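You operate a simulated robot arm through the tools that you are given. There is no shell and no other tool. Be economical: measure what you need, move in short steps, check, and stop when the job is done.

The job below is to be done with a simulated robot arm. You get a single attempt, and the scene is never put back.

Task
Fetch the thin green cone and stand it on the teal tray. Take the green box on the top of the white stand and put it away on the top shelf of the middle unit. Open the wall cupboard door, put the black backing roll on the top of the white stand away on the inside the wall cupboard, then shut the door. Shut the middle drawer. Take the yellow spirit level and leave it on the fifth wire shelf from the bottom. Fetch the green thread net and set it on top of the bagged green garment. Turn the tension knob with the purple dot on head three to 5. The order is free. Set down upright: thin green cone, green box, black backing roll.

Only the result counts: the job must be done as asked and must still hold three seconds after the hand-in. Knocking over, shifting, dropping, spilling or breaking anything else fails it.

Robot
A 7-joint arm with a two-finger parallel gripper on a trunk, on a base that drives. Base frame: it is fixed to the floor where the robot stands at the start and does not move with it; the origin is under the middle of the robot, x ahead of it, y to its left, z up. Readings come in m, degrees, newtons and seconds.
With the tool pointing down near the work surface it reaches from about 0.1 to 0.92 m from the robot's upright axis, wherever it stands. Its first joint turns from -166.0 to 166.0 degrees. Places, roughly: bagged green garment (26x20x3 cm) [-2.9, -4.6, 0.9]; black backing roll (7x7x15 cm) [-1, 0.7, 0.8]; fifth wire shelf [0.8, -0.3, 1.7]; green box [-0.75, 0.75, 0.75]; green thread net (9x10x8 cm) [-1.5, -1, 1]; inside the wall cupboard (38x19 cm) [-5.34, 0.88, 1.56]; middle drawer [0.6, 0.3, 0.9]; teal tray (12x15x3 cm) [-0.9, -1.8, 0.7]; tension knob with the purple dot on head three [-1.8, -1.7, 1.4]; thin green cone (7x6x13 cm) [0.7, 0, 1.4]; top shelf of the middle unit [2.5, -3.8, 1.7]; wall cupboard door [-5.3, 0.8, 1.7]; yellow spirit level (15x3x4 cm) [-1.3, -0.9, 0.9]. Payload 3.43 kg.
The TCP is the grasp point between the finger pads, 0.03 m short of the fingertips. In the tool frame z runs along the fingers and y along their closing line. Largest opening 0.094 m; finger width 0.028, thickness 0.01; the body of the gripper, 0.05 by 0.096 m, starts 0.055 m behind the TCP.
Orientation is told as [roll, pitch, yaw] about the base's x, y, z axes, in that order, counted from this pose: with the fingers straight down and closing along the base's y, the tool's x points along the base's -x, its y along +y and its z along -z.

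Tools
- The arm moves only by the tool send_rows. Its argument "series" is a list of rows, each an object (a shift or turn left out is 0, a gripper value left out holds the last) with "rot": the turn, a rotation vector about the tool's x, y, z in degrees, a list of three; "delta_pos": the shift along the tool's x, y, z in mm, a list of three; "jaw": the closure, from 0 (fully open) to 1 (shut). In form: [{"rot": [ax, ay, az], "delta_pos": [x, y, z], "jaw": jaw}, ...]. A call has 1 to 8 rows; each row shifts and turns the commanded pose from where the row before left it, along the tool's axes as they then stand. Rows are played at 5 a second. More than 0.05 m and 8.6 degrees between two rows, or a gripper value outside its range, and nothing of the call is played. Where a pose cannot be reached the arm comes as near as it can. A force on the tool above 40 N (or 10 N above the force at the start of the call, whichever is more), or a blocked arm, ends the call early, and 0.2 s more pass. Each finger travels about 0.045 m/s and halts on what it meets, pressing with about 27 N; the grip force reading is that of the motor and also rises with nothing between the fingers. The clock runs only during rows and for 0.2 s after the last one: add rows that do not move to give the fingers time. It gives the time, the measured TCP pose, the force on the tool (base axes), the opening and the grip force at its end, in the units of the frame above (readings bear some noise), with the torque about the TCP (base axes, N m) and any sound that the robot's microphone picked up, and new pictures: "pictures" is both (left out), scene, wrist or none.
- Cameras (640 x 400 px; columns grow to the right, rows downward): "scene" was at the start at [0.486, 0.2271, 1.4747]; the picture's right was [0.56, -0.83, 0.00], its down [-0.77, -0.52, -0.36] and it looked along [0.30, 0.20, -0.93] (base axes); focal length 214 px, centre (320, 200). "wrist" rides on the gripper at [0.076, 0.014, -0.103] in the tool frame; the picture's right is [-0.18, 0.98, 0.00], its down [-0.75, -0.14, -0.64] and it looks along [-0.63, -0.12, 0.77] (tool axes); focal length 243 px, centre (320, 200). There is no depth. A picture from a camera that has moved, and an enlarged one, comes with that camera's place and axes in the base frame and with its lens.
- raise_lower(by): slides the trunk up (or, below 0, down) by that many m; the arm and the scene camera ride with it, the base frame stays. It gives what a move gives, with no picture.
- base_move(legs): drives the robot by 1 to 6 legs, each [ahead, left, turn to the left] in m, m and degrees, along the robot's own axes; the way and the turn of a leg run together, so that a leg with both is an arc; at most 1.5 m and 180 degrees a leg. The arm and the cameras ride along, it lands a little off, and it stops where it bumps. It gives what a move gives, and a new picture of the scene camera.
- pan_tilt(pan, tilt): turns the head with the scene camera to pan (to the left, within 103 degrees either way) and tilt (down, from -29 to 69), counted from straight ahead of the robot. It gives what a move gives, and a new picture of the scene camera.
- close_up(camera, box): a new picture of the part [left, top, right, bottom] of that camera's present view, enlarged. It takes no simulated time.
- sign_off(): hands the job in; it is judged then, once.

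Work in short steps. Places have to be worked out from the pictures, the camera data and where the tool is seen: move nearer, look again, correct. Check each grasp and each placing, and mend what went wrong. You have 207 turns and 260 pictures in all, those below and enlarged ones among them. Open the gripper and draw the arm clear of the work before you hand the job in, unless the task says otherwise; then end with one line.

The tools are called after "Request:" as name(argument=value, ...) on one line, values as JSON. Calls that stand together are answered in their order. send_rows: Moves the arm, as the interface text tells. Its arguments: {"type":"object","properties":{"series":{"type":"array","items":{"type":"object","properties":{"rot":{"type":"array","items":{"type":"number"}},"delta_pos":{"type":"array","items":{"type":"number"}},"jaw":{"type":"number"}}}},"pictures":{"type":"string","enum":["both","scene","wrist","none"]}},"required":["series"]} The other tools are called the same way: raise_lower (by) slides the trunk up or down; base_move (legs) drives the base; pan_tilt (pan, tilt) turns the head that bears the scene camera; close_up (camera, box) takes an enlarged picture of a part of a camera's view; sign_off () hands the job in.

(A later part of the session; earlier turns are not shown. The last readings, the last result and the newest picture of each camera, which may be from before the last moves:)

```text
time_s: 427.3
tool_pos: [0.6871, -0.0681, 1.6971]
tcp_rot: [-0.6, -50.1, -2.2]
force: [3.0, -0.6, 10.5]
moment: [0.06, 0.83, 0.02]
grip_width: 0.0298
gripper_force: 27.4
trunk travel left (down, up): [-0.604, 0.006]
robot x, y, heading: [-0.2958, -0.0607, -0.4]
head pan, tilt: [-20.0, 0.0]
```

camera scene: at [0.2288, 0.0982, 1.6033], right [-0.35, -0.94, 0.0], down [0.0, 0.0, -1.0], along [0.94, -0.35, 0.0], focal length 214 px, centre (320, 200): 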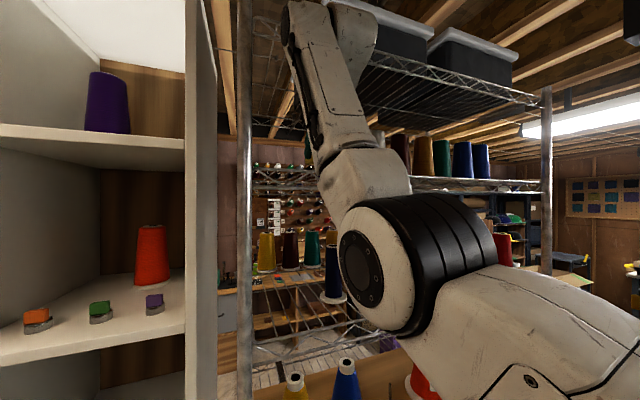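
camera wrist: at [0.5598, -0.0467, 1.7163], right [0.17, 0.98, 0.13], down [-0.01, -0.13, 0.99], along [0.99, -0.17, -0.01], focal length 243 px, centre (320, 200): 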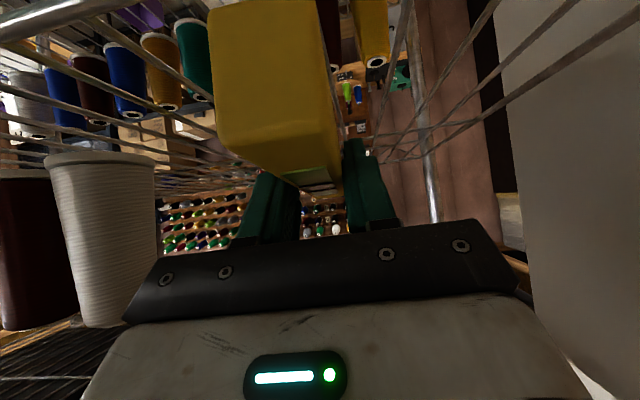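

Rear end touches. I level it (5° nose down) while lowering a few millimetres.

Request:
send_rows(series=[{"rot": [0, 2.5, 0], "delta_pos": [1.5, 0, 1.2]}, {"rot": [0, 2.5, 0], "delta_pos": [1.5, 0, 1.2]}, {}], pictures="none")

```text
time_s: 428.1
tool_pos: [0.6865, -0.0662, 1.6928]
tcp_rot: [-0.7, -45.1, -2.4]
force: [3.9, 1.9, 12.8]
moment: [0.04, -0.35, 0.02]
grip_width: 0.0296
gripper_force: 27.3
trunk travel left (down, up): [-0.604, 0.006]
robot x, y, heading: [-0.2958, -0.0622, -0.3]
head pan, tilt: [-20.0, 0.0]
```

The level lies flat. I open and retract along the finger axis, then check.

Request:
send_rows(series=[{"jaw": 0.4}, {}, {"jaw": 0.3}, {}, {"delta_pos": [0, 0, -20]}, {"delta_pos": [0, 0, -25]}, {}], pictures="wrist")

```text
time_s: 429.7
tool_pos: [0.6568, -0.0648, 1.7241]
tcp_rot: [-0.7, -45.0, -2.4]
force: [0.0, 0.0, 1.2]
moment: [0.05, 0.01, -0.01]
grip_width: 0.0658
gripper_force: 0.1
trunk travel left (down, up): [-0.604, 0.006]
robot x, y, heading: [-0.2972, -0.06, -0.3]
head pan, tilt: [-20.0, 0.0]
camera wrist: at [0.5294, -0.0445, 1.7413], right [0.18, 0.98, 0.12], down [0.07, -0.14, 0.99], along [0.98, -0.17, -0.1], focal length 243 px, centre (320, 200)
```

wrist: 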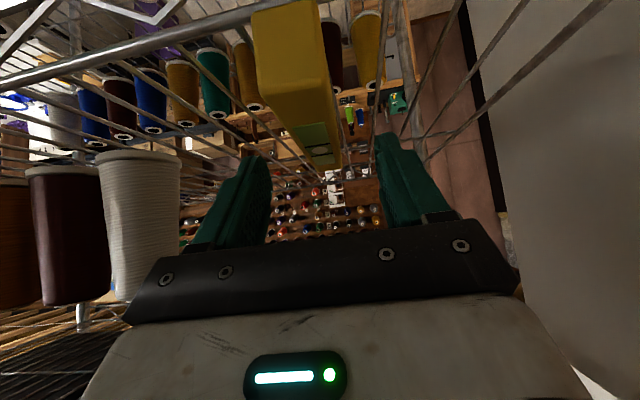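

The level rests on the shelf. I back off and check again from the scene camera.

Request:
send_rows(series=[{"delta_pos": [0, 0, -40]}, {"delta_pos": [0, 0, -40]}, {}], pictures="none")

Request:
base_move(legs=[[-0.5, 0, 0]])

Request:
close_up(camera="wrist", box=[140, 60, 500, 280])

```text
time_s: 430.5
tool_pos: [0.5995, -0.0637, 1.7809]
tcp_rot: [-0.7, -44.9, -2.3]
force: [0.3, -0.5, 0.2]
moment: [0.04, 0.01, -0.05]
grip_width: 0.0655
gripper_force: 0.1
trunk travel left (down, up): [-0.604, 0.006]
robot x, y, heading: [-0.2966, -0.0604, -0.6]
head pan, tilt: [-20.0, 0.0]
```

```text
time_s: 433.5
tool_pos: [0.0941, -0.0529, 1.7809]
tcp_rot: [-0.7, -45.0, -1.7]
force: [0.1, -1.1, -0.2]
moment: [0.0, 0.04, -0.03]
grip_width: 0.0659
gripper_force: 0.1
trunk travel left (down, up): [-0.604, 0.006]
robot x, y, heading: [-0.8051, -0.0639, 0.3]
head pan, tilt: [-20.0, 0.0]
camera scene: at [-0.2802, 0.105, 1.6035], right [-0.34, -0.94, 0.0], down [0.0, 0.0, -1.0], along [0.94, -0.34, 0.0], focal length 214 px, centre (320, 200)
```

scene: 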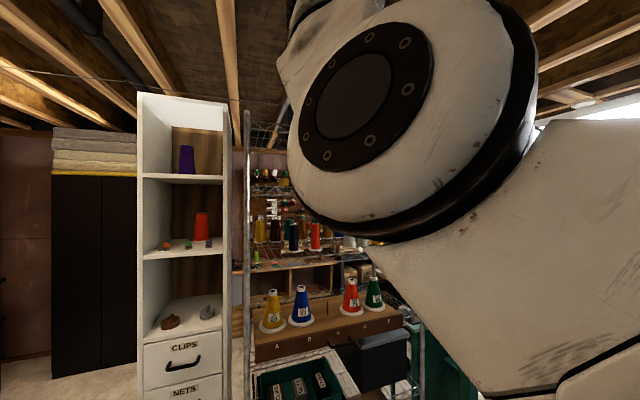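

```text
1.78 times, centred on (320, 170) of wrist
camera zoom: at [-0.0326, -0.0336, 1.7985], right [0.17, 0.98, 0.12], down [0.07, -0.14, 0.99], along [0.98, -0.16, -0.09], focal length 431 px, centre (320, 253)
```

zoom: 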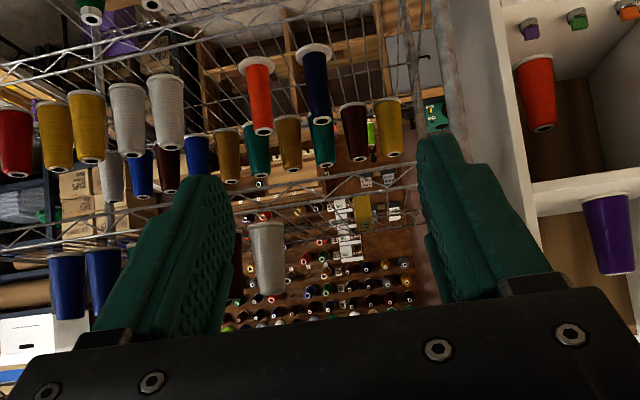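

The level is on the fifth shelf. Next the green net: I lower and fold the arm to point down, and drive back facing the machine's north shelf.

Request:
send_rows(series=[{"delta_pos": [46, 0, 12], "jaw": 0}, {"delta_pos": [46, 0, 12]}, {"delta_pos": [46, 0, 12]}, {"delta_pos": [46, 0, 12]}, {"delta_pos": [46, 0, 12]}, {"delta_pos": [46, 0, 12]}, {"delta_pos": [46, 0, 12]}, {"delta_pos": [46, 0, 12]}], pictures="none")

Request:
send_rows(series=[{"delta_pos": [30, 0, 0], "rot": [0, 7.5, 0]}, {"delta_pos": [30, 0, 0], "rot": [0, 7.5, 0]}, {"rot": [0, 7.5, 0]}, {"rot": [0, 7.5, 0]}, {"rot": [0, 7.5, 0]}, {"rot": [0, 7.5, 0]}, {}], pictures="none")

Request:
base_move(legs=[[-0.75, 0, 0], [0, 0, -90]])

Request:
pan_tilt(pan=0, tilt=45)

```text
time_s: 435.0
tool_pos: [-0.0723, -0.1139, 1.515]
tcp_rot: [0.3, -45.2, -11.5]
force: [-0.3, -0.3, 0.5]
moment: [0.0, 0.03, 0.01]
grip_width: 0.0942
gripper_force: 0.1
trunk travel left (down, up): [-0.604, 0.006]
robot x, y, heading: [-0.8069, -0.0653, 0.0]
head pan, tilt: [-20.0, 0.0]
stopped in row 7: the arm was blocked; the commanded pose is now the measured one
```

```text
time_s: 436.6
tool_pos: [-0.1179, -0.1213, 1.4759]
tcp_rot: [0.1, -0.4, -13.6]
force: [-0.2, -0.3, 0.1]
moment: [0.04, -0.01, -0.01]
grip_width: 0.0942
gripper_force: 0.0
trunk travel left (down, up): [-0.604, 0.006]
robot x, y, heading: [-0.8006, -0.0635, 0.5]
head pan, tilt: [-20.0, 0.0]
```

```text
time_s: 444.6
tool_pos: [-1.6166, -0.7569, 1.4778]
tcp_rot: [0.7, -0.6, -103.9]
force: [0.1, -0.3, 0.0]
moment: [0.0, 0.0, 0.03]
grip_width: 0.0938
gripper_force: 0.0
trunk travel left (down, up): [-0.604, 0.006]
robot x, y, heading: [-1.5535, -0.0717, -90.3]
head pan, tilt: [-20.0, 0.0]
camera scene: at [-1.3922, -0.5985, 1.6035], right [-0.94, 0.35, 0.0], down [0.0, 0.0, -1.0], along [-0.35, -0.94, 0.0], focal length 214 px, centre (320, 200)
```

scene: 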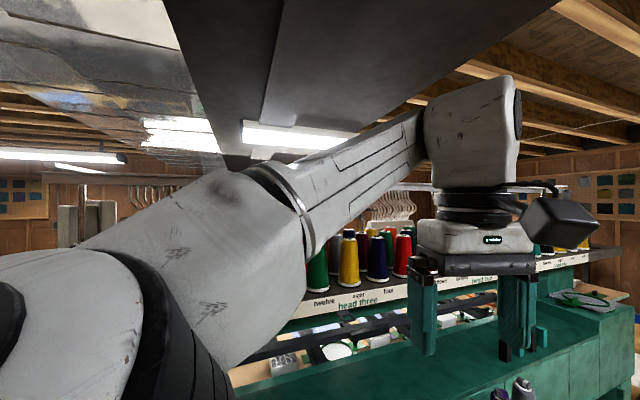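

```text
time_s: 445.7
tool_pos: [-1.6163, -0.757, 1.4759]
tcp_rot: [0.4, -0.3, -104.1]
force: [0.8, -0.3, 0.1]
moment: [-0.01, -0.02, 0.01]
grip_width: 0.094
gripper_force: 0.1
trunk travel left (down, up): [-0.604, 0.006]
robot x, y, heading: [-1.5514, -0.0735, -90.1]
head pan, tilt: [0.0, 45.0]
camera scene: at [-1.3755, -0.6062, 1.574], right [-0.99, 0.15, 0.0], down [0.05, 0.31, -0.95], along [-0.15, -0.94, -0.31], focal length 214 px, centre (320, 200)
```

scene: 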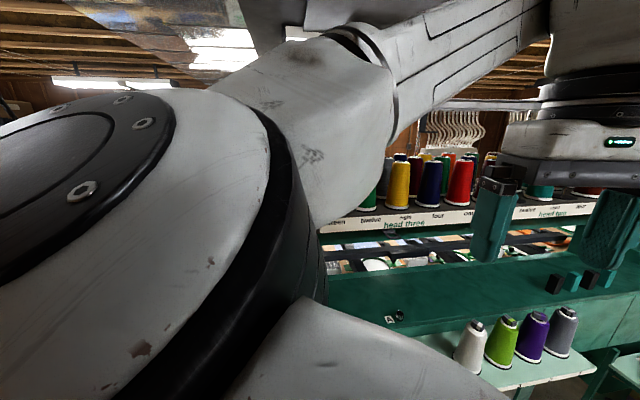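

The elbow is close to the camera head. I lower the tool to relax the arm's posture.

Request:
send_rows(series=[{"delta_pos": [0, 0, 45]}, {"delta_pos": [0, 0, 45]}, {"delta_pos": [0, 0, 45]}, {"delta_pos": [0, 0, 45]}, {"delta_pos": [0, 0, 45]}, {"delta_pos": [0, 0, 45]}, {"delta_pos": [0, 0, 45]}], pictures="none")

Request:
pan_tilt(pan=-15, tilt=45)

```text
time_s: 447.3
tool_pos: [-1.6139, -0.7621, 1.1614]
tcp_rot: [0.8, -0.6, -103.8]
force: [0.9, 0.0, 1.0]
moment: [0.02, 0.0, -0.04]
grip_width: 0.094
gripper_force: 0.1
trunk travel left (down, up): [-0.604, 0.006]
robot x, y, heading: [-1.5515, -0.0707, -90.1]
head pan, tilt: [0.0, 45.0]
```

```text
time_s: 448.1
tool_pos: [-1.6146, -0.7614, 1.1622]
tcp_rot: [0.6, -0.6, -103.9]
force: [0.1, 0.4, 0.2]
moment: [0.0, -0.01, 0.01]
grip_width: 0.0939
gripper_force: 0.0
trunk travel left (down, up): [-0.604, 0.006]
robot x, y, heading: [-1.554, -0.0757, -90.1]
head pan, tilt: [-15.0, 45.0]
camera scene: at [-1.3825, -0.5925, 1.5325], right [-0.96, 0.26, 0.0], down [0.19, 0.68, -0.71], along [-0.19, -0.68, -0.71], focal length 214 px, centre (320, 200)
```

scene: 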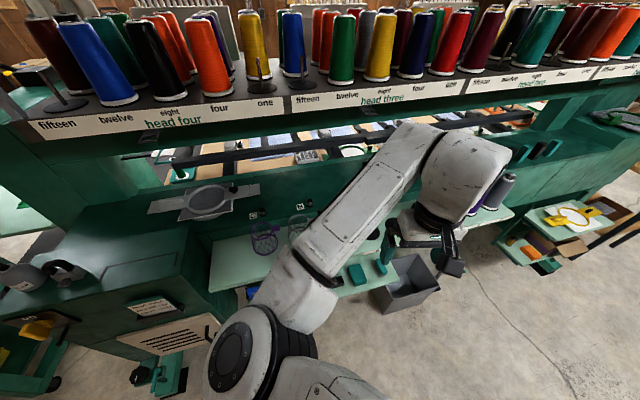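

I look with the wrist camera from here.

Request:
send_rows(series=[{"delta_pos": [0, 0, 20]}], pictures="wrist")

```text
time_s: 448.4
tool_pos: [-1.612, -0.7626, 1.1412]
tcp_rot: [0.7, -0.6, -103.9]
force: [0.1, 0.1, 0.1]
moment: [-0.02, 0.0, 0.02]
grip_width: 0.0939
gripper_force: 0.1
trunk travel left (down, up): [-0.604, 0.006]
robot x, y, heading: [-1.5515, -0.07, -90.2]
head pan, tilt: [-15.0, 45.0]
camera wrist: at [-1.5818, -0.6895, 1.2429], right [0.91, -0.41, 0.01], down [-0.32, -0.69, 0.65], along [-0.26, -0.59, -0.76], focal length 243 px, centre (320, 200)
```

wrist: 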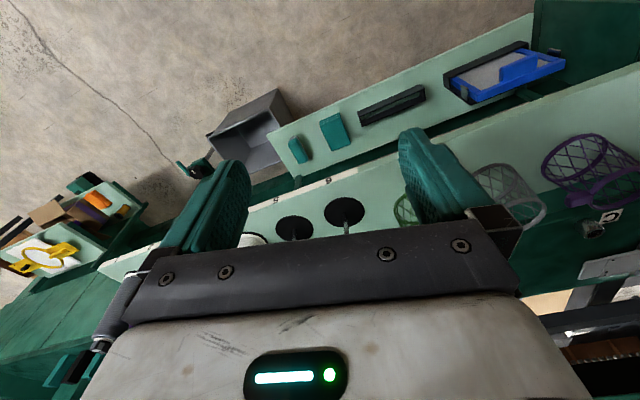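

The net's clip points WSW (about 200°) at its top rim, a handy thin feature. I'll grasp the clip top-down, so I yaw the tool -56° and lower to about z 1.06 before moving in.

Request:
send_rows(series=[{"rot": [0, 0, 8]}, {"rot": [0, 0, 8]}, {"rot": [0, 0, 8]}, {"rot": [0, 0, 8]}, {"rot": [0, 0, 8]}, {"rot": [0, 0, 8]}, {"rot": [0, 0, 8], "delta_pos": [0, 0, 40]}, {"delta_pos": [0, 0, 40], "jaw": 0.5}], pictures="wrist")

```text
time_s: 450.2
tool_pos: [-1.612, -0.7628, 1.0627]
tcp_rot: [0.9, 0.1, -160.0]
force: [0.3, -0.8, -0.5]
moment: [0.01, -0.01, 0.04]
grip_width: 0.0595
gripper_force: 0.1
trunk travel left (down, up): [-0.604, 0.006]
robot x, y, heading: [-1.5502, -0.0743, -90.0]
head pan, tilt: [-15.0, 45.0]
camera wrist: at [-1.5369, -0.7483, 1.164], right [0.16, -0.99, 0.01], down [-0.76, -0.12, 0.64], along [-0.63, -0.12, -0.77], focal length 243 px, centre (320, 200)
```

wrist: 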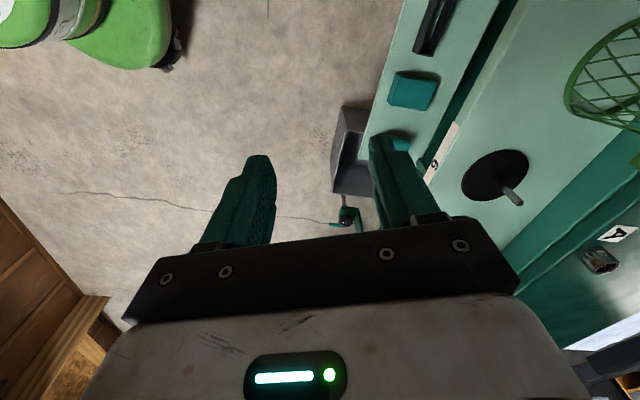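

I move south in two steps, looking on the way.

Request:
send_rows(series=[{"delta_pos": [-13, 42, 0]}, {"delta_pos": [-13, 42, 0]}, {"delta_pos": [-13, 42, 0]}, {"delta_pos": [-13, 42, 0]}, {}], pictures="both")

Request:
close_up(camera="wrist", box=[300, 0, 640, 240])

```text
time_s: 451.4
tool_pos: [-1.6022, -0.9394, 1.0641]
tcp_rot: [0.9, 0.2, -159.9]
force: [0.5, -0.4, 0.6]
moment: [-0.02, 0.0, -0.02]
grip_width: 0.0468
gripper_force: 0.0
trunk travel left (down, up): [-0.604, 0.006]
robot x, y, heading: [-1.5506, -0.071, -90.2]
head pan, tilt: [-15.0, 45.0]
camera scene: at [-1.3826, -0.5926, 1.5324], right [-0.96, 0.26, 0.0], down [0.19, 0.68, -0.71], along [-0.19, -0.68, -0.71], focal length 214 px, centre (320, 200)
camera wrist: at [-1.5265, -0.9244, 1.1659], right [0.16, -0.99, 0.01], down [-0.76, -0.12, 0.64], along [-0.63, -0.12, -0.77], focal length 243 px, centre (320, 200)
```

scene: 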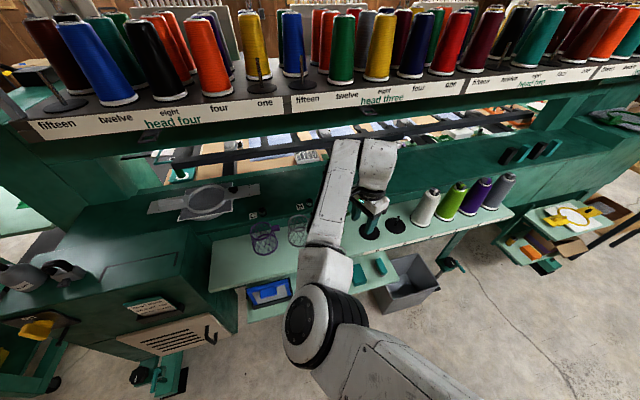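
wrist: 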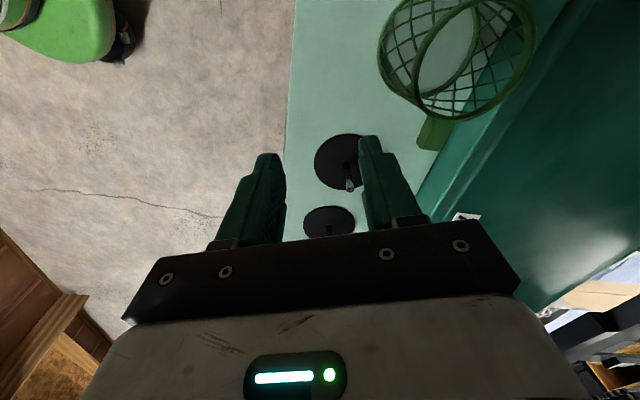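

```text
1.67 times, centred on (470, 120) of wrist
camera zoom: at [-1.5265, -0.9244, 1.1659], right [0.16, -0.99, 0.01], down [-0.76, -0.12, 0.64], along [-0.63, -0.12, -0.77], focal length 404 px, centre (70, 333)
```

zoom: 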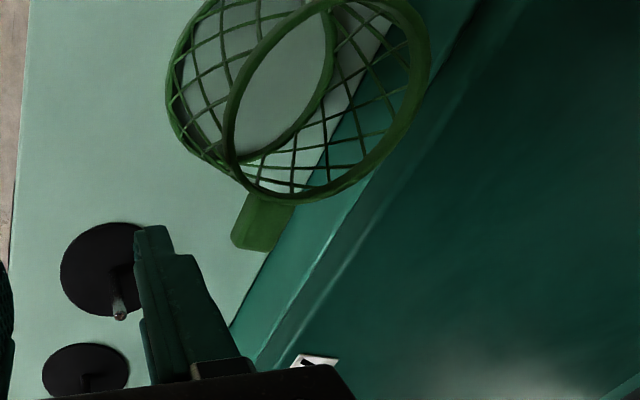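

The clip is clear: centre about (-1.591, -1.027, 0.99), ~23 mm wide. I align the closing axis, centre over it and descend.

Request:
send_rows(series=[{"rot": [0, 0, 6]}, {"rot": [0, 0, 6]}, {"delta_pos": [-3, 44, 0]}, {"delta_pos": [-2, 44, 0]}, {"delta_pos": [0, 0, 20]}, {}], pictures="wrist")

Request:
close_up(camera="wrist", box=[200, 20, 460, 240])

```text
time_s: 452.9
tool_pos: [-1.5953, -1.0272, 1.0453]
tcp_rot: [0.9, 0.4, -171.9]
force: [0.1, 0.1, 1.0]
moment: [0.02, 0.02, 0.0]
grip_width: 0.0471
gripper_force: 0.1
trunk travel left (down, up): [-0.604, 0.006]
robot x, y, heading: [-1.5537, -0.0697, -90.2]
head pan, tilt: [-15.0, 45.0]
camera wrist: at [-1.5189, -1.0292, 1.1472], right [-0.04, -1.0, 0.01], down [-0.77, 0.04, 0.64], along [-0.63, 0.02, -0.77], focal length 243 px, centre (320, 200)
```

wrist: 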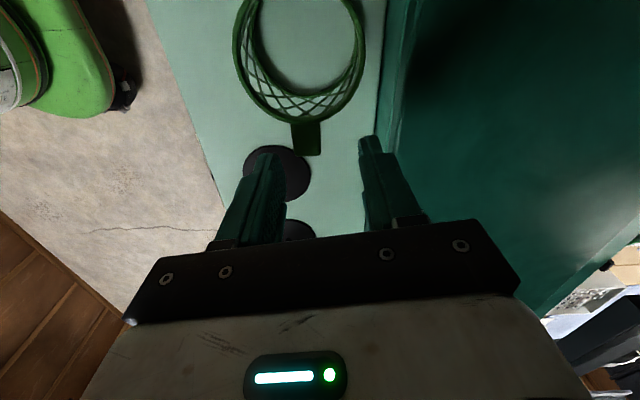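

```text
1.82 times, centred on (330, 130) of wrist
camera zoom: at [-1.5189, -1.0292, 1.1472], right [-0.04, -1.0, 0.01], down [-0.77, 0.04, 0.64], along [-0.63, 0.02, -0.77], focal length 441 px, centre (302, 327)
```

zoom: 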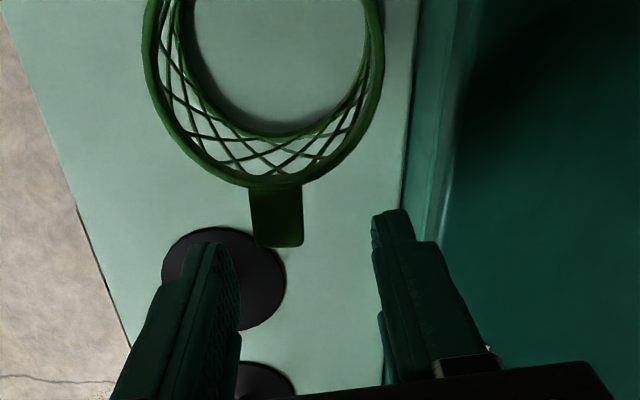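

The clip is 9 mm north of the finger centreline. I shift and descend 42 mm, then close.

Request:
send_rows(series=[{"delta_pos": [2, -9, 10]}, {"delta_pos": [0, 0, 16]}, {"delta_pos": [0, 0, 16]}, {}, {"jaw": 1}, {}, {}], pictures="wrist")

```text
time_s: 454.4
tool_pos: [-1.5948, -1.0177, 1.0041]
tcp_rot: [0.8, 0.4, -171.9]
force: [0.5, 0.6, -0.3]
moment: [0.0, -0.04, -0.03]
grip_width: 0.0208
gripper_force: 26.8
trunk travel left (down, up): [-0.604, 0.006]
robot x, y, heading: [-1.5546, -0.0686, -90.1]
head pan, tilt: [-15.0, 45.0]
camera wrist: at [-1.5178, -1.02, 1.1055], right [-0.04, -1.0, 0.01], down [-0.77, 0.04, 0.63], along [-0.63, 0.02, -0.77], focal length 243 px, centre (320, 200)
```

wrist: 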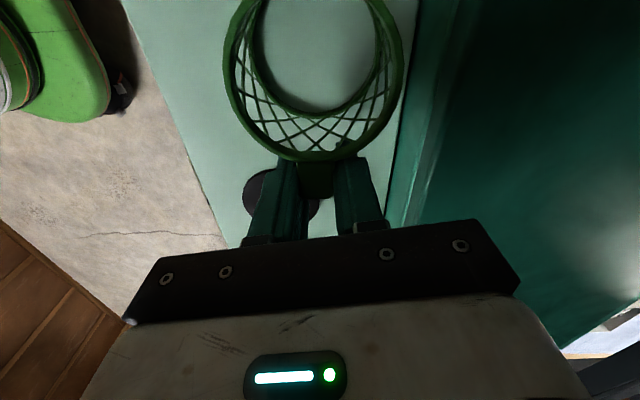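

Gripped (20.8 mm). I lift 5 cm and look.

Request:
send_rows(series=[{"delta_pos": [0, 0, -15]}, {"delta_pos": [0, -10, -20]}, {"delta_pos": [0, -20, -20]}, {}], pictures="wrist")

```text
time_s: 455.4
tool_pos: [-1.5989, -0.9857, 1.0585]
tcp_rot: [0.9, 0.3, -171.9]
force: [-0.3, 0.2, 0.5]
moment: [0.02, 0.01, -0.03]
grip_width: 0.0203
gripper_force: 27.3
trunk travel left (down, up): [-0.604, 0.006]
robot x, y, heading: [-1.5487, -0.0746, -90.4]
head pan, tilt: [-15.0, 45.0]
camera wrist: at [-1.5222, -0.9874, 1.1612], right [-0.04, -1.0, 0.01], down [-0.77, 0.04, 0.63], along [-0.63, 0.02, -0.77], focal length 243 px, centre (320, 200)
```

wrist: 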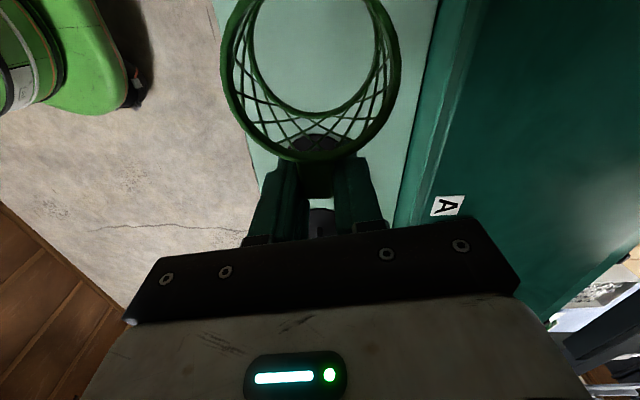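

The net hangs level from its clip. I retract it over the corridor and drive round to the south bench.

Request:
send_rows(series=[{"delta_pos": [-5, -45, 0]}, {"delta_pos": [-5, -45, 0]}, {"delta_pos": [-5, -45, 0]}, {"delta_pos": [-5, -45, 0]}, {"delta_pos": [-5, -45, 0]}, {"delta_pos": [-5, -45, -10]}, {"delta_pos": [-5, -40, -20]}, {}], pictures="none")

Request:
base_move(legs=[[0, -1.5, 0.3], [0, -1.5, 0], [0, -0.28, 0], [1.5, 0, 0], [1.4, 0, 0]])

```text
time_s: 457.2
tool_pos: [-1.6786, -0.6835, 1.0837]
tcp_rot: [0.7, 0.4, -171.9]
force: [-0.5, 0.0, 0.4]
moment: [-0.04, -0.02, -0.03]
grip_width: 0.0202
gripper_force: 27.3
trunk travel left (down, up): [-0.604, 0.006]
robot x, y, heading: [-1.5516, -0.0713, -90.0]
head pan, tilt: [-15.0, 45.0]
```

```text
time_s: 486.8
tool_pos: [-4.9799, -3.5875, 1.0837]
tcp_rot: [0.8, 0.4, -172.2]
force: [0.8, 0.5, 0.4]
moment: [0.03, 0.02, -0.01]
grip_width: 0.0199
gripper_force: 26.9
trunk travel left (down, up): [-0.604, 0.006]
robot x, y, heading: [-4.8518, -2.976, -90.5]
head pan, tilt: [-15.0, 45.0]
camera scene: at [-4.6821, -3.4979, 1.5325], right [-0.96, 0.27, 0.0], down [0.19, 0.68, -0.71], along [-0.19, -0.68, -0.71], focal length 214 px, centre (320, 200)
```

scene: 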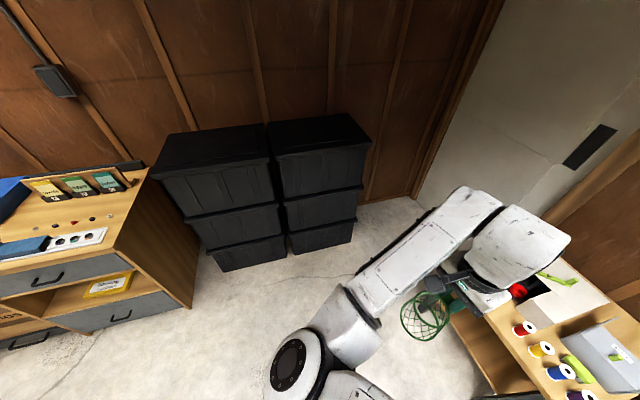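

The net is still held. I strafe east along the aisle to face the bench with the garment.

Request:
base_move(legs=[[0, 1.5, 0.5], [0.3, 0.42, 0]])

Request:
pan_tilt(pan=10, tilt=35)

```text
time_s: 496.8
tool_pos: [-3.0928, -3.9258, 1.082]
tcp_rot: [0.8, 0.4, -173.0]
force: [-0.2, 0.2, 0.4]
moment: [0.01, -0.04, 0.01]
grip_width: 0.0198
gripper_force: 26.6
trunk travel left (down, up): [-0.604, 0.006]
robot x, y, heading: [-2.956, -3.3164, -91.4]
head pan, tilt: [-15.0, 45.0]
camera scene: at [-2.7949, -3.84, 1.5325], right [-0.96, 0.28, 0.0], down [0.2, 0.68, -0.71], along [-0.2, -0.68, -0.71], focal length 214 px, centre (320, 200)
```

scene: 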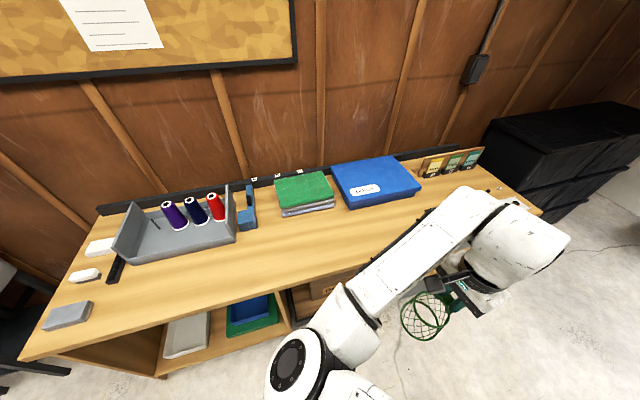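

```text
time_s: 497.7
tool_pos: [-3.0937, -3.9255, 1.0837]
tcp_rot: [0.9, 0.4, -173.0]
force: [0.5, -0.2, 0.5]
moment: [-0.01, 0.0, 0.02]
grip_width: 0.0201
gripper_force: 26.7
trunk travel left (down, up): [-0.604, 0.006]
robot x, y, heading: [-2.9519, -3.3156, -91.6]
head pan, tilt: [10.0, 35.0]
camera scene: at [-2.7588, -3.8491, 1.5473], right [-0.99, -0.15, 0.0], down [-0.09, 0.57, -0.82], along [0.12, -0.81, -0.57], focal length 214 px, centre (320, 200)
```

scene: 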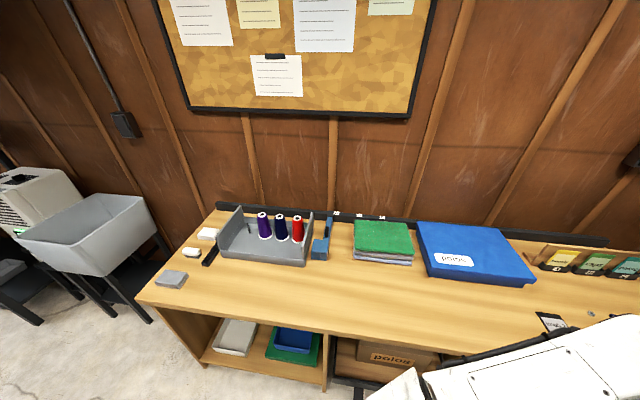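

Garment top centre triangulates to (-2.93, -4.555, 0.88). I drive up to the bench and move the net over it.

Request:
base_move(legs=[[0.345, 0, 1.5]])

Request:
send_rows(series=[{"delta_pos": [9, 42.5, 0]}, {"delta_pos": [9, 42.5, 0]}, {"delta_pos": [9, 42.5, 0]}, {"delta_pos": [9, 42.5, 0]}, {"delta_pos": [9, 42.5, 0]}, {"delta_pos": [9, 42.5, 0]}, {}], pictures="both")

```text
time_s: 499.9
tool_pos: [-3.0818, -4.2747, 1.0829]
tcp_rot: [0.8, 0.3, -171.6]
force: [0.0, -0.6, 0.6]
moment: [-0.04, -0.02, 0.03]
grip_width: 0.0202
gripper_force: 26.7
trunk travel left (down, up): [-0.604, 0.006]
robot x, y, heading: [-2.9592, -3.6632, -90.0]
head pan, tilt: [10.0, 35.0]
camera scene: at [-2.7492, -4.1899, 1.5473], right [-0.98, -0.17, 0.0], down [-0.1, 0.56, -0.82], along [0.14, -0.81, -0.57], focal length 214 px, centre (320, 200)
```

scene: 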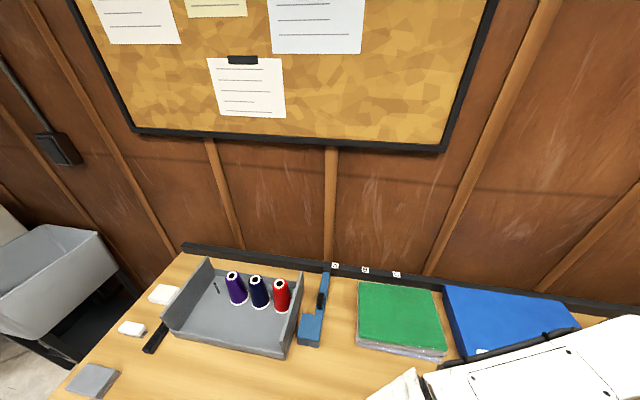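

```text
time_s: 501.5
tool_pos: [-2.992, -4.5183, 1.0894]
tcp_rot: [0.7, 0.4, -171.6]
force: [-0.2, 0.7, 0.1]
moment: [-0.03, 0.04, -0.01]
grip_width: 0.02
gripper_force: 26.5
trunk travel left (down, up): [-0.604, 0.006]
robot x, y, heading: [-2.9581, -3.665, -90.0]
head pan, tilt: [10.0, 35.0]
camera scene: at [-2.7491, -4.1901, 1.5473], right [-0.98, -0.17, 0.0], down [-0.1, 0.56, -0.82], along [0.14, -0.81, -0.57], focal length 214 px, centre (320, 200)
camera wrist: at [-2.9151, -4.5208, 1.1911], right [-0.04, -1.0, 0.01], down [-0.77, 0.04, 0.64], along [-0.64, 0.01, -0.77], focal length 243 px, centre (320, 200)
```

scene: 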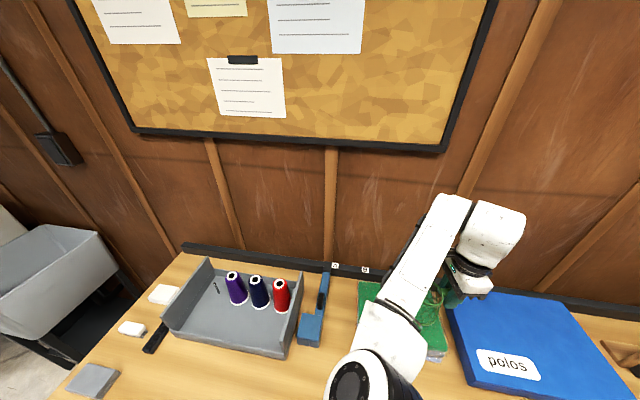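
wrist: 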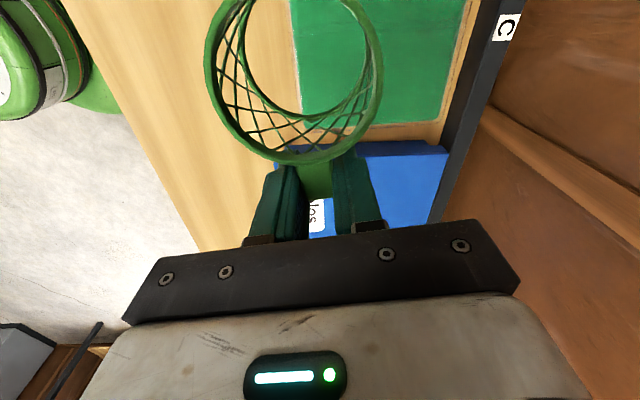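

From the wrist view the garment spans y -4.498…-4.692, x from -3.047, so its centre is (-2.917, -4.595). I shift another 8 cm south.

Request:
send_rows(series=[{"delta_pos": [3, 40, 0]}, {"delta_pos": [2, 40, 0]}, {"delta_pos": [0, 0, 40]}, {"delta_pos": [0, 0, 40]}, {"delta_pos": [0, 0, 25]}, {}], pictures="wrist")

```text
time_s: 502.9
tool_pos: [-2.9718, -4.6007, 0.9826]
tcp_rot: [0.8, 0.4, -171.6]
force: [-0.6, 0.7, 0.7]
moment: [0.0, 0.01, 0.01]
grip_width: 0.0198
gripper_force: 26.8
trunk travel left (down, up): [-0.604, 0.006]
robot x, y, heading: [-2.9594, -3.6635, -90.0]
head pan, tilt: [10.0, 35.0]
camera wrist: at [-2.8968, -4.6015, 1.0846], right [-0.04, -1.0, 0.01], down [-0.77, 0.04, 0.63], along [-0.63, 0.01, -0.77], focal length 243 px, centre (320, 200)
```

wrist: 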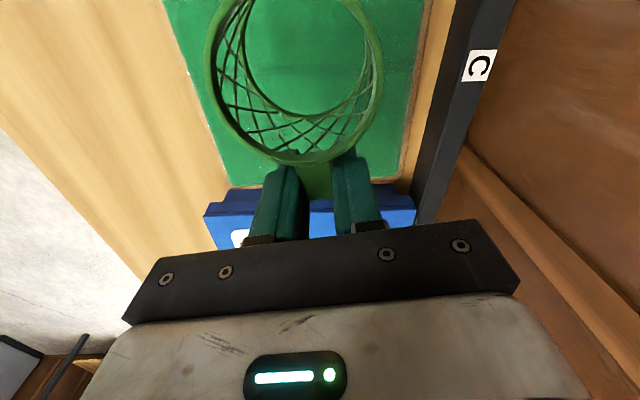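

Centred over the garment. I lower in small steps to contact.

Request:
send_rows(series=[{"delta_pos": [0, 0, 6]}, {"delta_pos": [0, 0, 5]}, {"delta_pos": [0, 0, 5]}, {}], pictures="none")

Request:
send_rows(series=[{"delta_pos": [0, 0, 4]}, {"delta_pos": [0, 0, 4]}, {}], pictures="wrist")

```text
time_s: 503.9
tool_pos: [-2.9745, -4.6004, 0.9666]
tcp_rot: [0.9, 0.4, -171.6]
force: [0.9, -0.8, 0.2]
moment: [0.0, -0.01, 0.01]
grip_width: 0.0198
gripper_force: 27.3
trunk travel left (down, up): [-0.604, 0.006]
robot x, y, heading: [-2.9567, -3.6625, -89.9]
head pan, tilt: [10.0, 35.0]
```

```text
time_s: 504.7
tool_pos: [-2.9741, -4.5989, 0.958]
tcp_rot: [0.8, 0.4, -171.6]
force: [0.9, -0.2, 0.0]
moment: [0.03, 0.0, 0.01]
grip_width: 0.0202
gripper_force: 27.4
trunk travel left (down, up): [-0.604, 0.006]
robot x, y, heading: [-2.9578, -3.6581, -89.8]
head pan, tilt: [10.0, 35.0]
camera wrist: at [-2.8976, -4.601, 1.0612], right [-0.04, -1.0, 0.01], down [-0.77, 0.04, 0.63], along [-0.63, 0.02, -0.77], focal length 243 px, centre (320, 200)
```

wrist: 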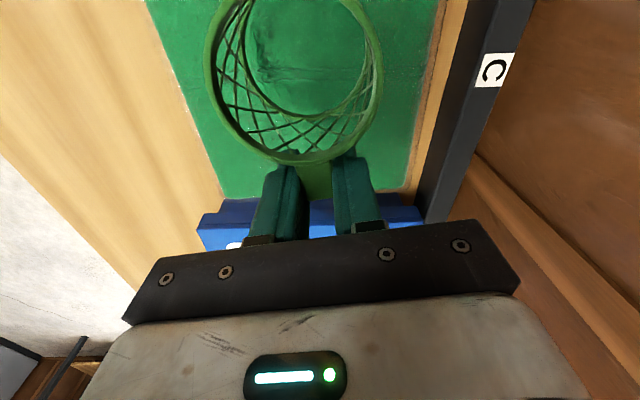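

Request:
send_rows(series=[{"delta_pos": [0, 0, 4]}, {"delta_pos": [0, 0, 4]}, {}], pictures="none")

Request:
send_rows(series=[{"delta_pos": [0, 0, 4]}, {"delta_pos": [0, 0, 4]}, {}], pictures="none")

```text
time_s: 505.5
tool_pos: [-2.9738, -4.5997, 0.9516]
tcp_rot: [0.8, 0.4, -171.5]
force: [0.2, -1.1, -0.8]
moment: [-0.02, -0.01, 0.01]
grip_width: 0.0199
gripper_force: 26.9
trunk travel left (down, up): [-0.604, 0.006]
robot x, y, heading: [-2.9576, -3.6617, -89.5]
head pan, tilt: [10.0, 35.0]
```

```text
time_s: 506.3
tool_pos: [-2.9732, -4.5997, 0.944]
tcp_rot: [0.8, 0.5, -171.5]
force: [-0.3, -0.5, 1.4]
moment: [0.06, -0.12, -0.06]
grip_width: 0.0199
gripper_force: 26.7
trunk travel left (down, up): [-0.604, 0.006]
robot x, y, heading: [-2.9561, -3.6623, -90.1]
head pan, tilt: [10.0, 35.0]
```

Light contact begins (small moment). One more 3 mm, then release and rise.

Request:
send_rows(series=[{"delta_pos": [0, 0, 3]}, {}], pictures="none")

Request:
send_rows(series=[{"jaw": 0.6}, {"jaw": 0.5}, {}, {"delta_pos": [0, 0, -20]}, {"delta_pos": [0, 0, -40]}, {"delta_pos": [0, 0, -45]}, {}], pictures="wrist")

```text
time_s: 506.9
tool_pos: [-2.9742, -4.6009, 0.9431]
tcp_rot: [1.0, 0.3, -171.5]
force: [-3.8, -1.8, 19.6]
moment: [0.08, -0.3, -0.01]
grip_width: 0.0201
gripper_force: 26.8
trunk travel left (down, up): [-0.604, 0.006]
robot x, y, heading: [-2.9608, -3.6657, -89.5]
head pan, tilt: [10.0, 35.0]
```

```text
time_s: 508.5
tool_pos: [-2.9747, -4.5986, 1.0454]
tcp_rot: [0.8, 0.5, -171.7]
force: [0.3, 0.2, 0.2]
moment: [0.02, -0.03, 0.0]
grip_width: 0.047
gripper_force: 0.0
trunk travel left (down, up): [-0.604, 0.006]
robot x, y, heading: [-2.9551, -3.663, -90.0]
head pan, tilt: [10.0, 35.0]
camera wrist: at [-2.8982, -4.5998, 1.1472], right [-0.04, -1.0, 0.01], down [-0.77, 0.04, 0.63], along [-0.63, 0.01, -0.77], focal length 243 px, centre (320, 200)
```

wrist: 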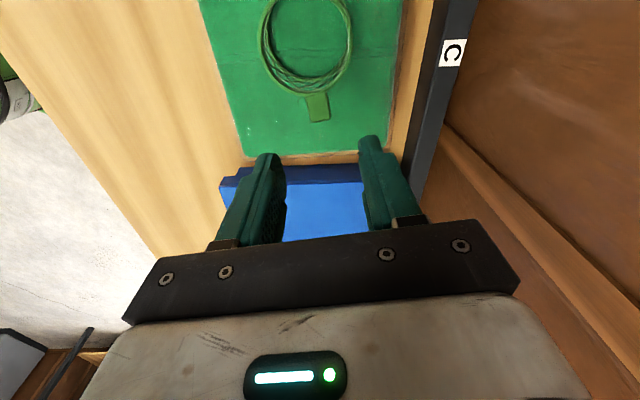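

The net stands on the garment. Before leaving, I raise the tool and look east at the dark shelf units (the box's destination).

Request:
base_move(legs=[[-0.5, 0, 0], [0, 1.4, 90], [1.2, 0, 0]])

Request:
pan_tilt(pan=0, tilt=0)

Request:
close_up(camera="scene", box=[200, 80, 480, 300])

```text
time_s: 523.9
tool_pos: [0.0611, -2.1666, 1.0449]
tcp_rot: [0.7, 0.6, -78.8]
force: [0.3, -2.3, 0.4]
moment: [0.18, 0.0, 0.0]
grip_width: 0.0471
gripper_force: 0.0
trunk travel left (down, up): [-0.604, 0.006]
robot x, y, heading: [-0.8727, -2.1915, 3.0]
head pan, tilt: [10.0, 35.0]
cut short: leg 2
camera scene: at [-0.3605, -1.96, 1.5483], right [0.23, -0.97, 0.0], down [-0.56, -0.13, -0.82], along [0.8, 0.19, -0.57], focal length 214 px, centre (320, 200)
```

scene: 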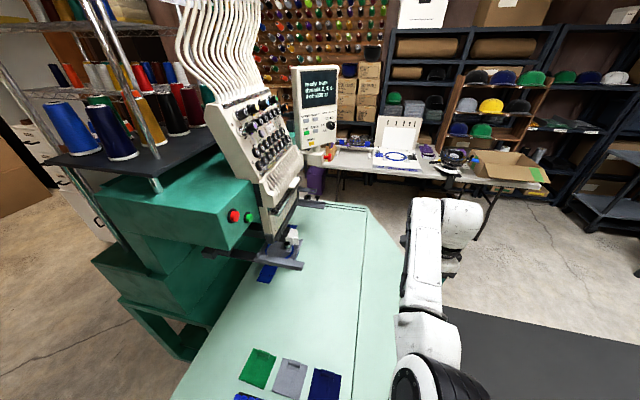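

```text
time_s: 524.9
tool_pos: [0.0616, -2.1645, 1.0445]
tcp_rot: [0.8, 0.3, -78.8]
force: [0.2, -0.4, 0.8]
moment: [-0.01, -0.02, 0.01]
grip_width: 0.0473
gripper_force: 0.1
trunk travel left (down, up): [-0.604, 0.006]
robot x, y, heading: [-0.873, -2.1925, 3.2]
head pan, tilt: [0.0, 0.0]
camera scene: at [-0.3557, -1.9709, 1.6034], right [0.05, -1.0, 0.0], down [0.0, 0.0, -1.0], along [1.0, 0.05, 0.0], focal length 214 px, centre (320, 200)
```

scene: 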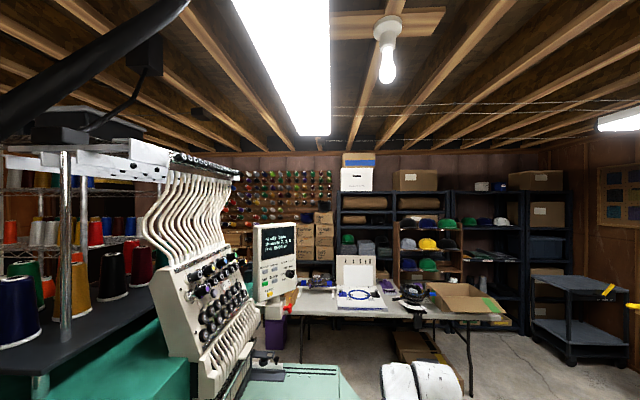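

```text
1.82 times, centred on (340, 190) of scene
camera zoom: at [-0.3557, -1.9709, 1.6034], right [0.05, -1.0, 0.0], down [0.0, 0.0, -1.0], along [1.0, 0.05, 0.0], focal length 390 px, centre (284, 218)
```

zoom: 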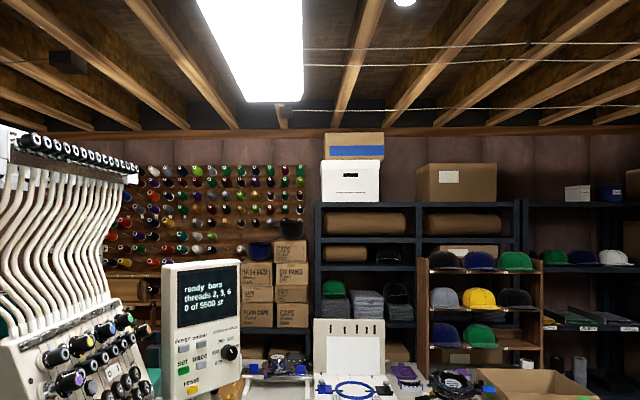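

That arc leg took me closer to the machines than intended (leg 2 was cut short). I check the tray with the cone and the surroundings before moving again.

Request:
pan_tilt(pan=100, tilt=45)

Request:
pan_tilt(pan=30, tilt=50)

```text
time_s: 526.7
tool_pos: [0.0617, -2.163, 1.0452]
tcp_rot: [0.8, 0.5, -78.8]
force: [0.4, -0.3, 0.6]
moment: [0.0, -0.01, -0.02]
grip_width: 0.0471
gripper_force: 0.1
trunk travel left (down, up): [-0.604, 0.006]
robot x, y, heading: [-0.8731, -2.1962, 3.1]
head pan, tilt: [100.0, 45.0]
camera scene: at [-0.4641, -1.8965, 1.5326], right [0.97, 0.23, 0.0], down [0.16, -0.69, -0.71], along [-0.16, 0.69, -0.71], focal length 214 px, centre (320, 200)
```

scene: 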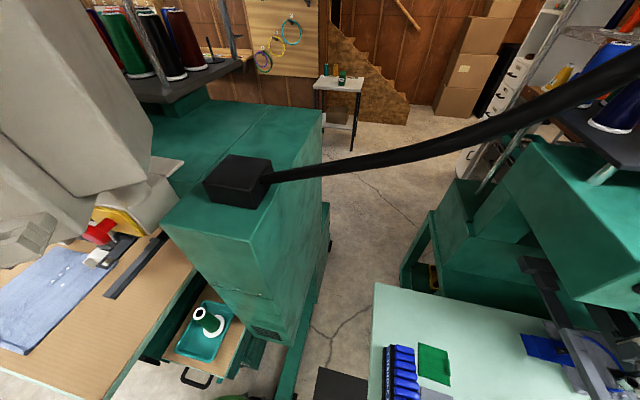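

```text
time_s: 528.1
tool_pos: [0.0619, -2.166, 1.0447]
tcp_rot: [0.9, 0.4, -78.8]
force: [-0.6, 0.1, -0.2]
moment: [-0.01, 0.01, -0.05]
grip_width: 0.0469
gripper_force: 0.1
trunk travel left (down, up): [-0.604, 0.006]
robot x, y, heading: [-0.8759, -2.1961, 3.1]
head pan, tilt: [30.0, 50.0]
camera scene: at [-0.3812, -1.9337, 1.5256], right [0.55, -0.84, 0.0], down [-0.64, -0.42, -0.64], along [0.54, 0.35, -0.77], focal length 214 px, centre (320, 200)
```

scene: 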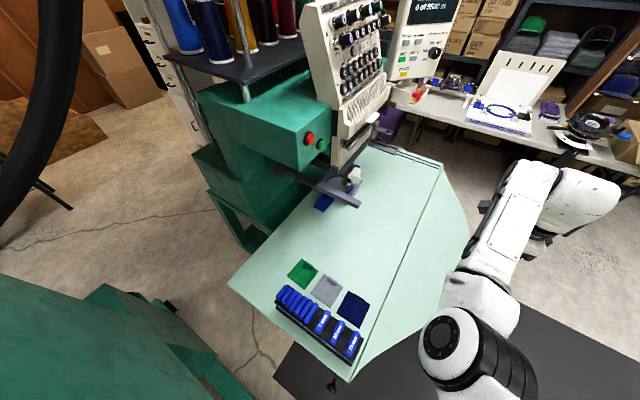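

All is undisturbed: the cone stands in the tray and nothing on the tables moved. I move south away from the machines, then look at the shelf units from nearer.

Request:
base_move(legs=[[0, -0.8, 0], [0.8, 0, -3]])

Request:
pan_tilt(pan=-15, tilt=5)

Request:
close_up(camera="scene", box=[180, 90, 500, 310])

```text
time_s: 536.2
tool_pos: [0.8971, -3.0025, 1.0458]
tcp_rot: [0.8, 0.4, -82.0]
force: [0.6, 0.4, 0.3]
moment: [0.0, -0.01, -0.01]
grip_width: 0.0471
gripper_force: 0.1
trunk travel left (down, up): [-0.604, 0.006]
robot x, y, heading: [-0.0423, -2.976, -0.1]
head pan, tilt: [30.0, 50.0]
camera scene: at [0.4681, -2.7458, 1.5276], right [0.5, -0.87, 0.0], down [-0.67, -0.38, -0.64], along [0.56, 0.32, -0.77], focal length 214 px, centre (320, 200)
```

scene: 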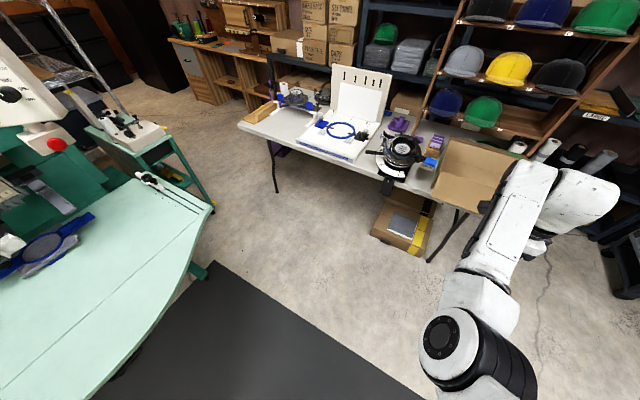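

```text
time_s: 537.4
tool_pos: [0.8971, -3.0017, 1.0449]
tcp_rot: [0.7, 0.4, -82.1]
force: [-1.1, -0.2, -0.2]
moment: [0.0, 0.03, -0.01]
grip_width: 0.047
gripper_force: 0.0
trunk travel left (down, up): [-0.604, 0.006]
robot x, y, heading: [-0.0408, -2.9768, -0.5]
head pan, tilt: [-15.0, 5.0]
camera scene: at [0.4899, -2.8081, 1.5974], right [-0.26, -0.96, 0.0], down [-0.09, 0.02, -1.0], along [0.96, -0.26, -0.09], focal length 214 px, centre (320, 200)
```

scene: 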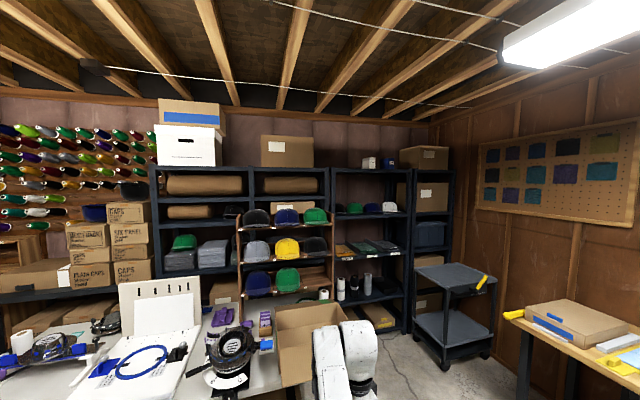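

```text
1.82 times, centred on (340, 200) of scene
camera zoom: at [0.4899, -2.8081, 1.5974], right [-0.26, -0.96, 0.0], down [-0.09, 0.02, -1.0], along [0.96, -0.26, -0.09], focal length 390 px, centre (284, 200)
```

zoom: 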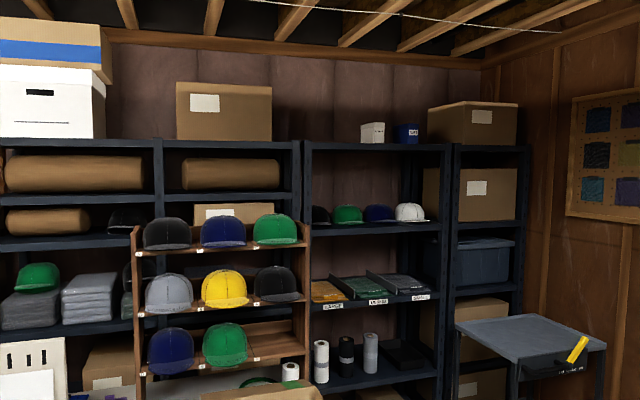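

The middle unit (y -3.39…-4.23, top shelf z≈1.69) has free space on its left top near y≈-3.58. Now I fold the arm and drive the long way back to the stand for the box.

Request:
send_rows(series=[{"delta_pos": [6, -45, 0]}, {"delta_pos": [6, -45, 0]}, {"delta_pos": [6, -45, 0]}, {"delta_pos": [6, -45, 0]}, {"delta_pos": [6, -45, 0]}, {"delta_pos": [6, -45, 0]}, {"delta_pos": [6, -45, 0]}], pictures="none")

Request:
base_move(legs=[[-1.5, 0, 0.3], [-1.5, 0, 0], [-1.5, 0, 0], [-0.32, 0, 0], [0, 0, 90], [1.5, 0, 0]])

Request:
base_move(legs=[[1.25, 0, 0], [0, -1.45, 0], [0, -1.45, 0], [0, -1.1, 0]])

```text
time_s: 539.0
tool_pos: [0.5794, -3.0048, 1.0405]
tcp_rot: [0.8, 0.4, -82.1]
force: [0.8, 0.4, -0.1]
moment: [-0.03, -0.01, -0.01]
grip_width: 0.0469
gripper_force: 0.0
trunk travel left (down, up): [-0.604, 0.006]
robot x, y, heading: [-0.0417, -2.9813, -0.3]
head pan, tilt: [-15.0, 5.0]
```

```text
time_s: 573.0
tool_pos: [-4.8866, -0.9471, 1.0396]
tcp_rot: [0.8, 0.3, 9.7]
force: [1.2, 0.1, -0.2]
moment: [0.0, 0.02, 0.0]
grip_width: 0.0471
gripper_force: 0.0
trunk travel left (down, up): [-0.604, 0.006]
robot x, y, heading: [-4.895, -1.5675, 91.6]
head pan, tilt: [-15.0, 5.0]
camera scene: at [-5.0826, -1.0409, 1.5956], right [0.97, -0.23, 0.0], down [-0.02, -0.08, -1.0], along [0.23, 0.97, -0.09], focal length 214 px, centre (320, 200)
```

scene: 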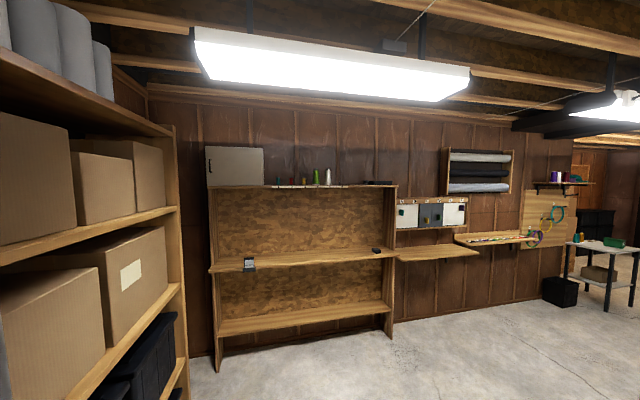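

```text
time_s: 598.0
tool_pos: [-0.9392, 0.437, 1.04]
tcp_rot: [0.8, 0.3, 10.9]
force: [0.6, 0.7, 0.1]
moment: [0.0, 0.01, -0.04]
grip_width: 0.0471
gripper_force: 0.0
trunk travel left (down, up): [-0.604, 0.006]
robot x, y, heading: [-0.9317, -0.1796, 92.9]
head pan, tilt: [-15.0, 5.0]
camera scene: at [-1.1324, 0.3395, 1.5955], right [0.98, -0.21, 0.0], down [-0.02, -0.09, -1.0], along [0.21, 0.97, -0.09], focal length 214 px, centre (320, 200)
```

scene: 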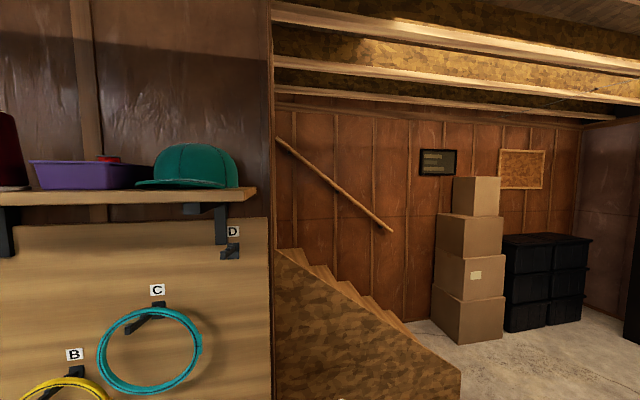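

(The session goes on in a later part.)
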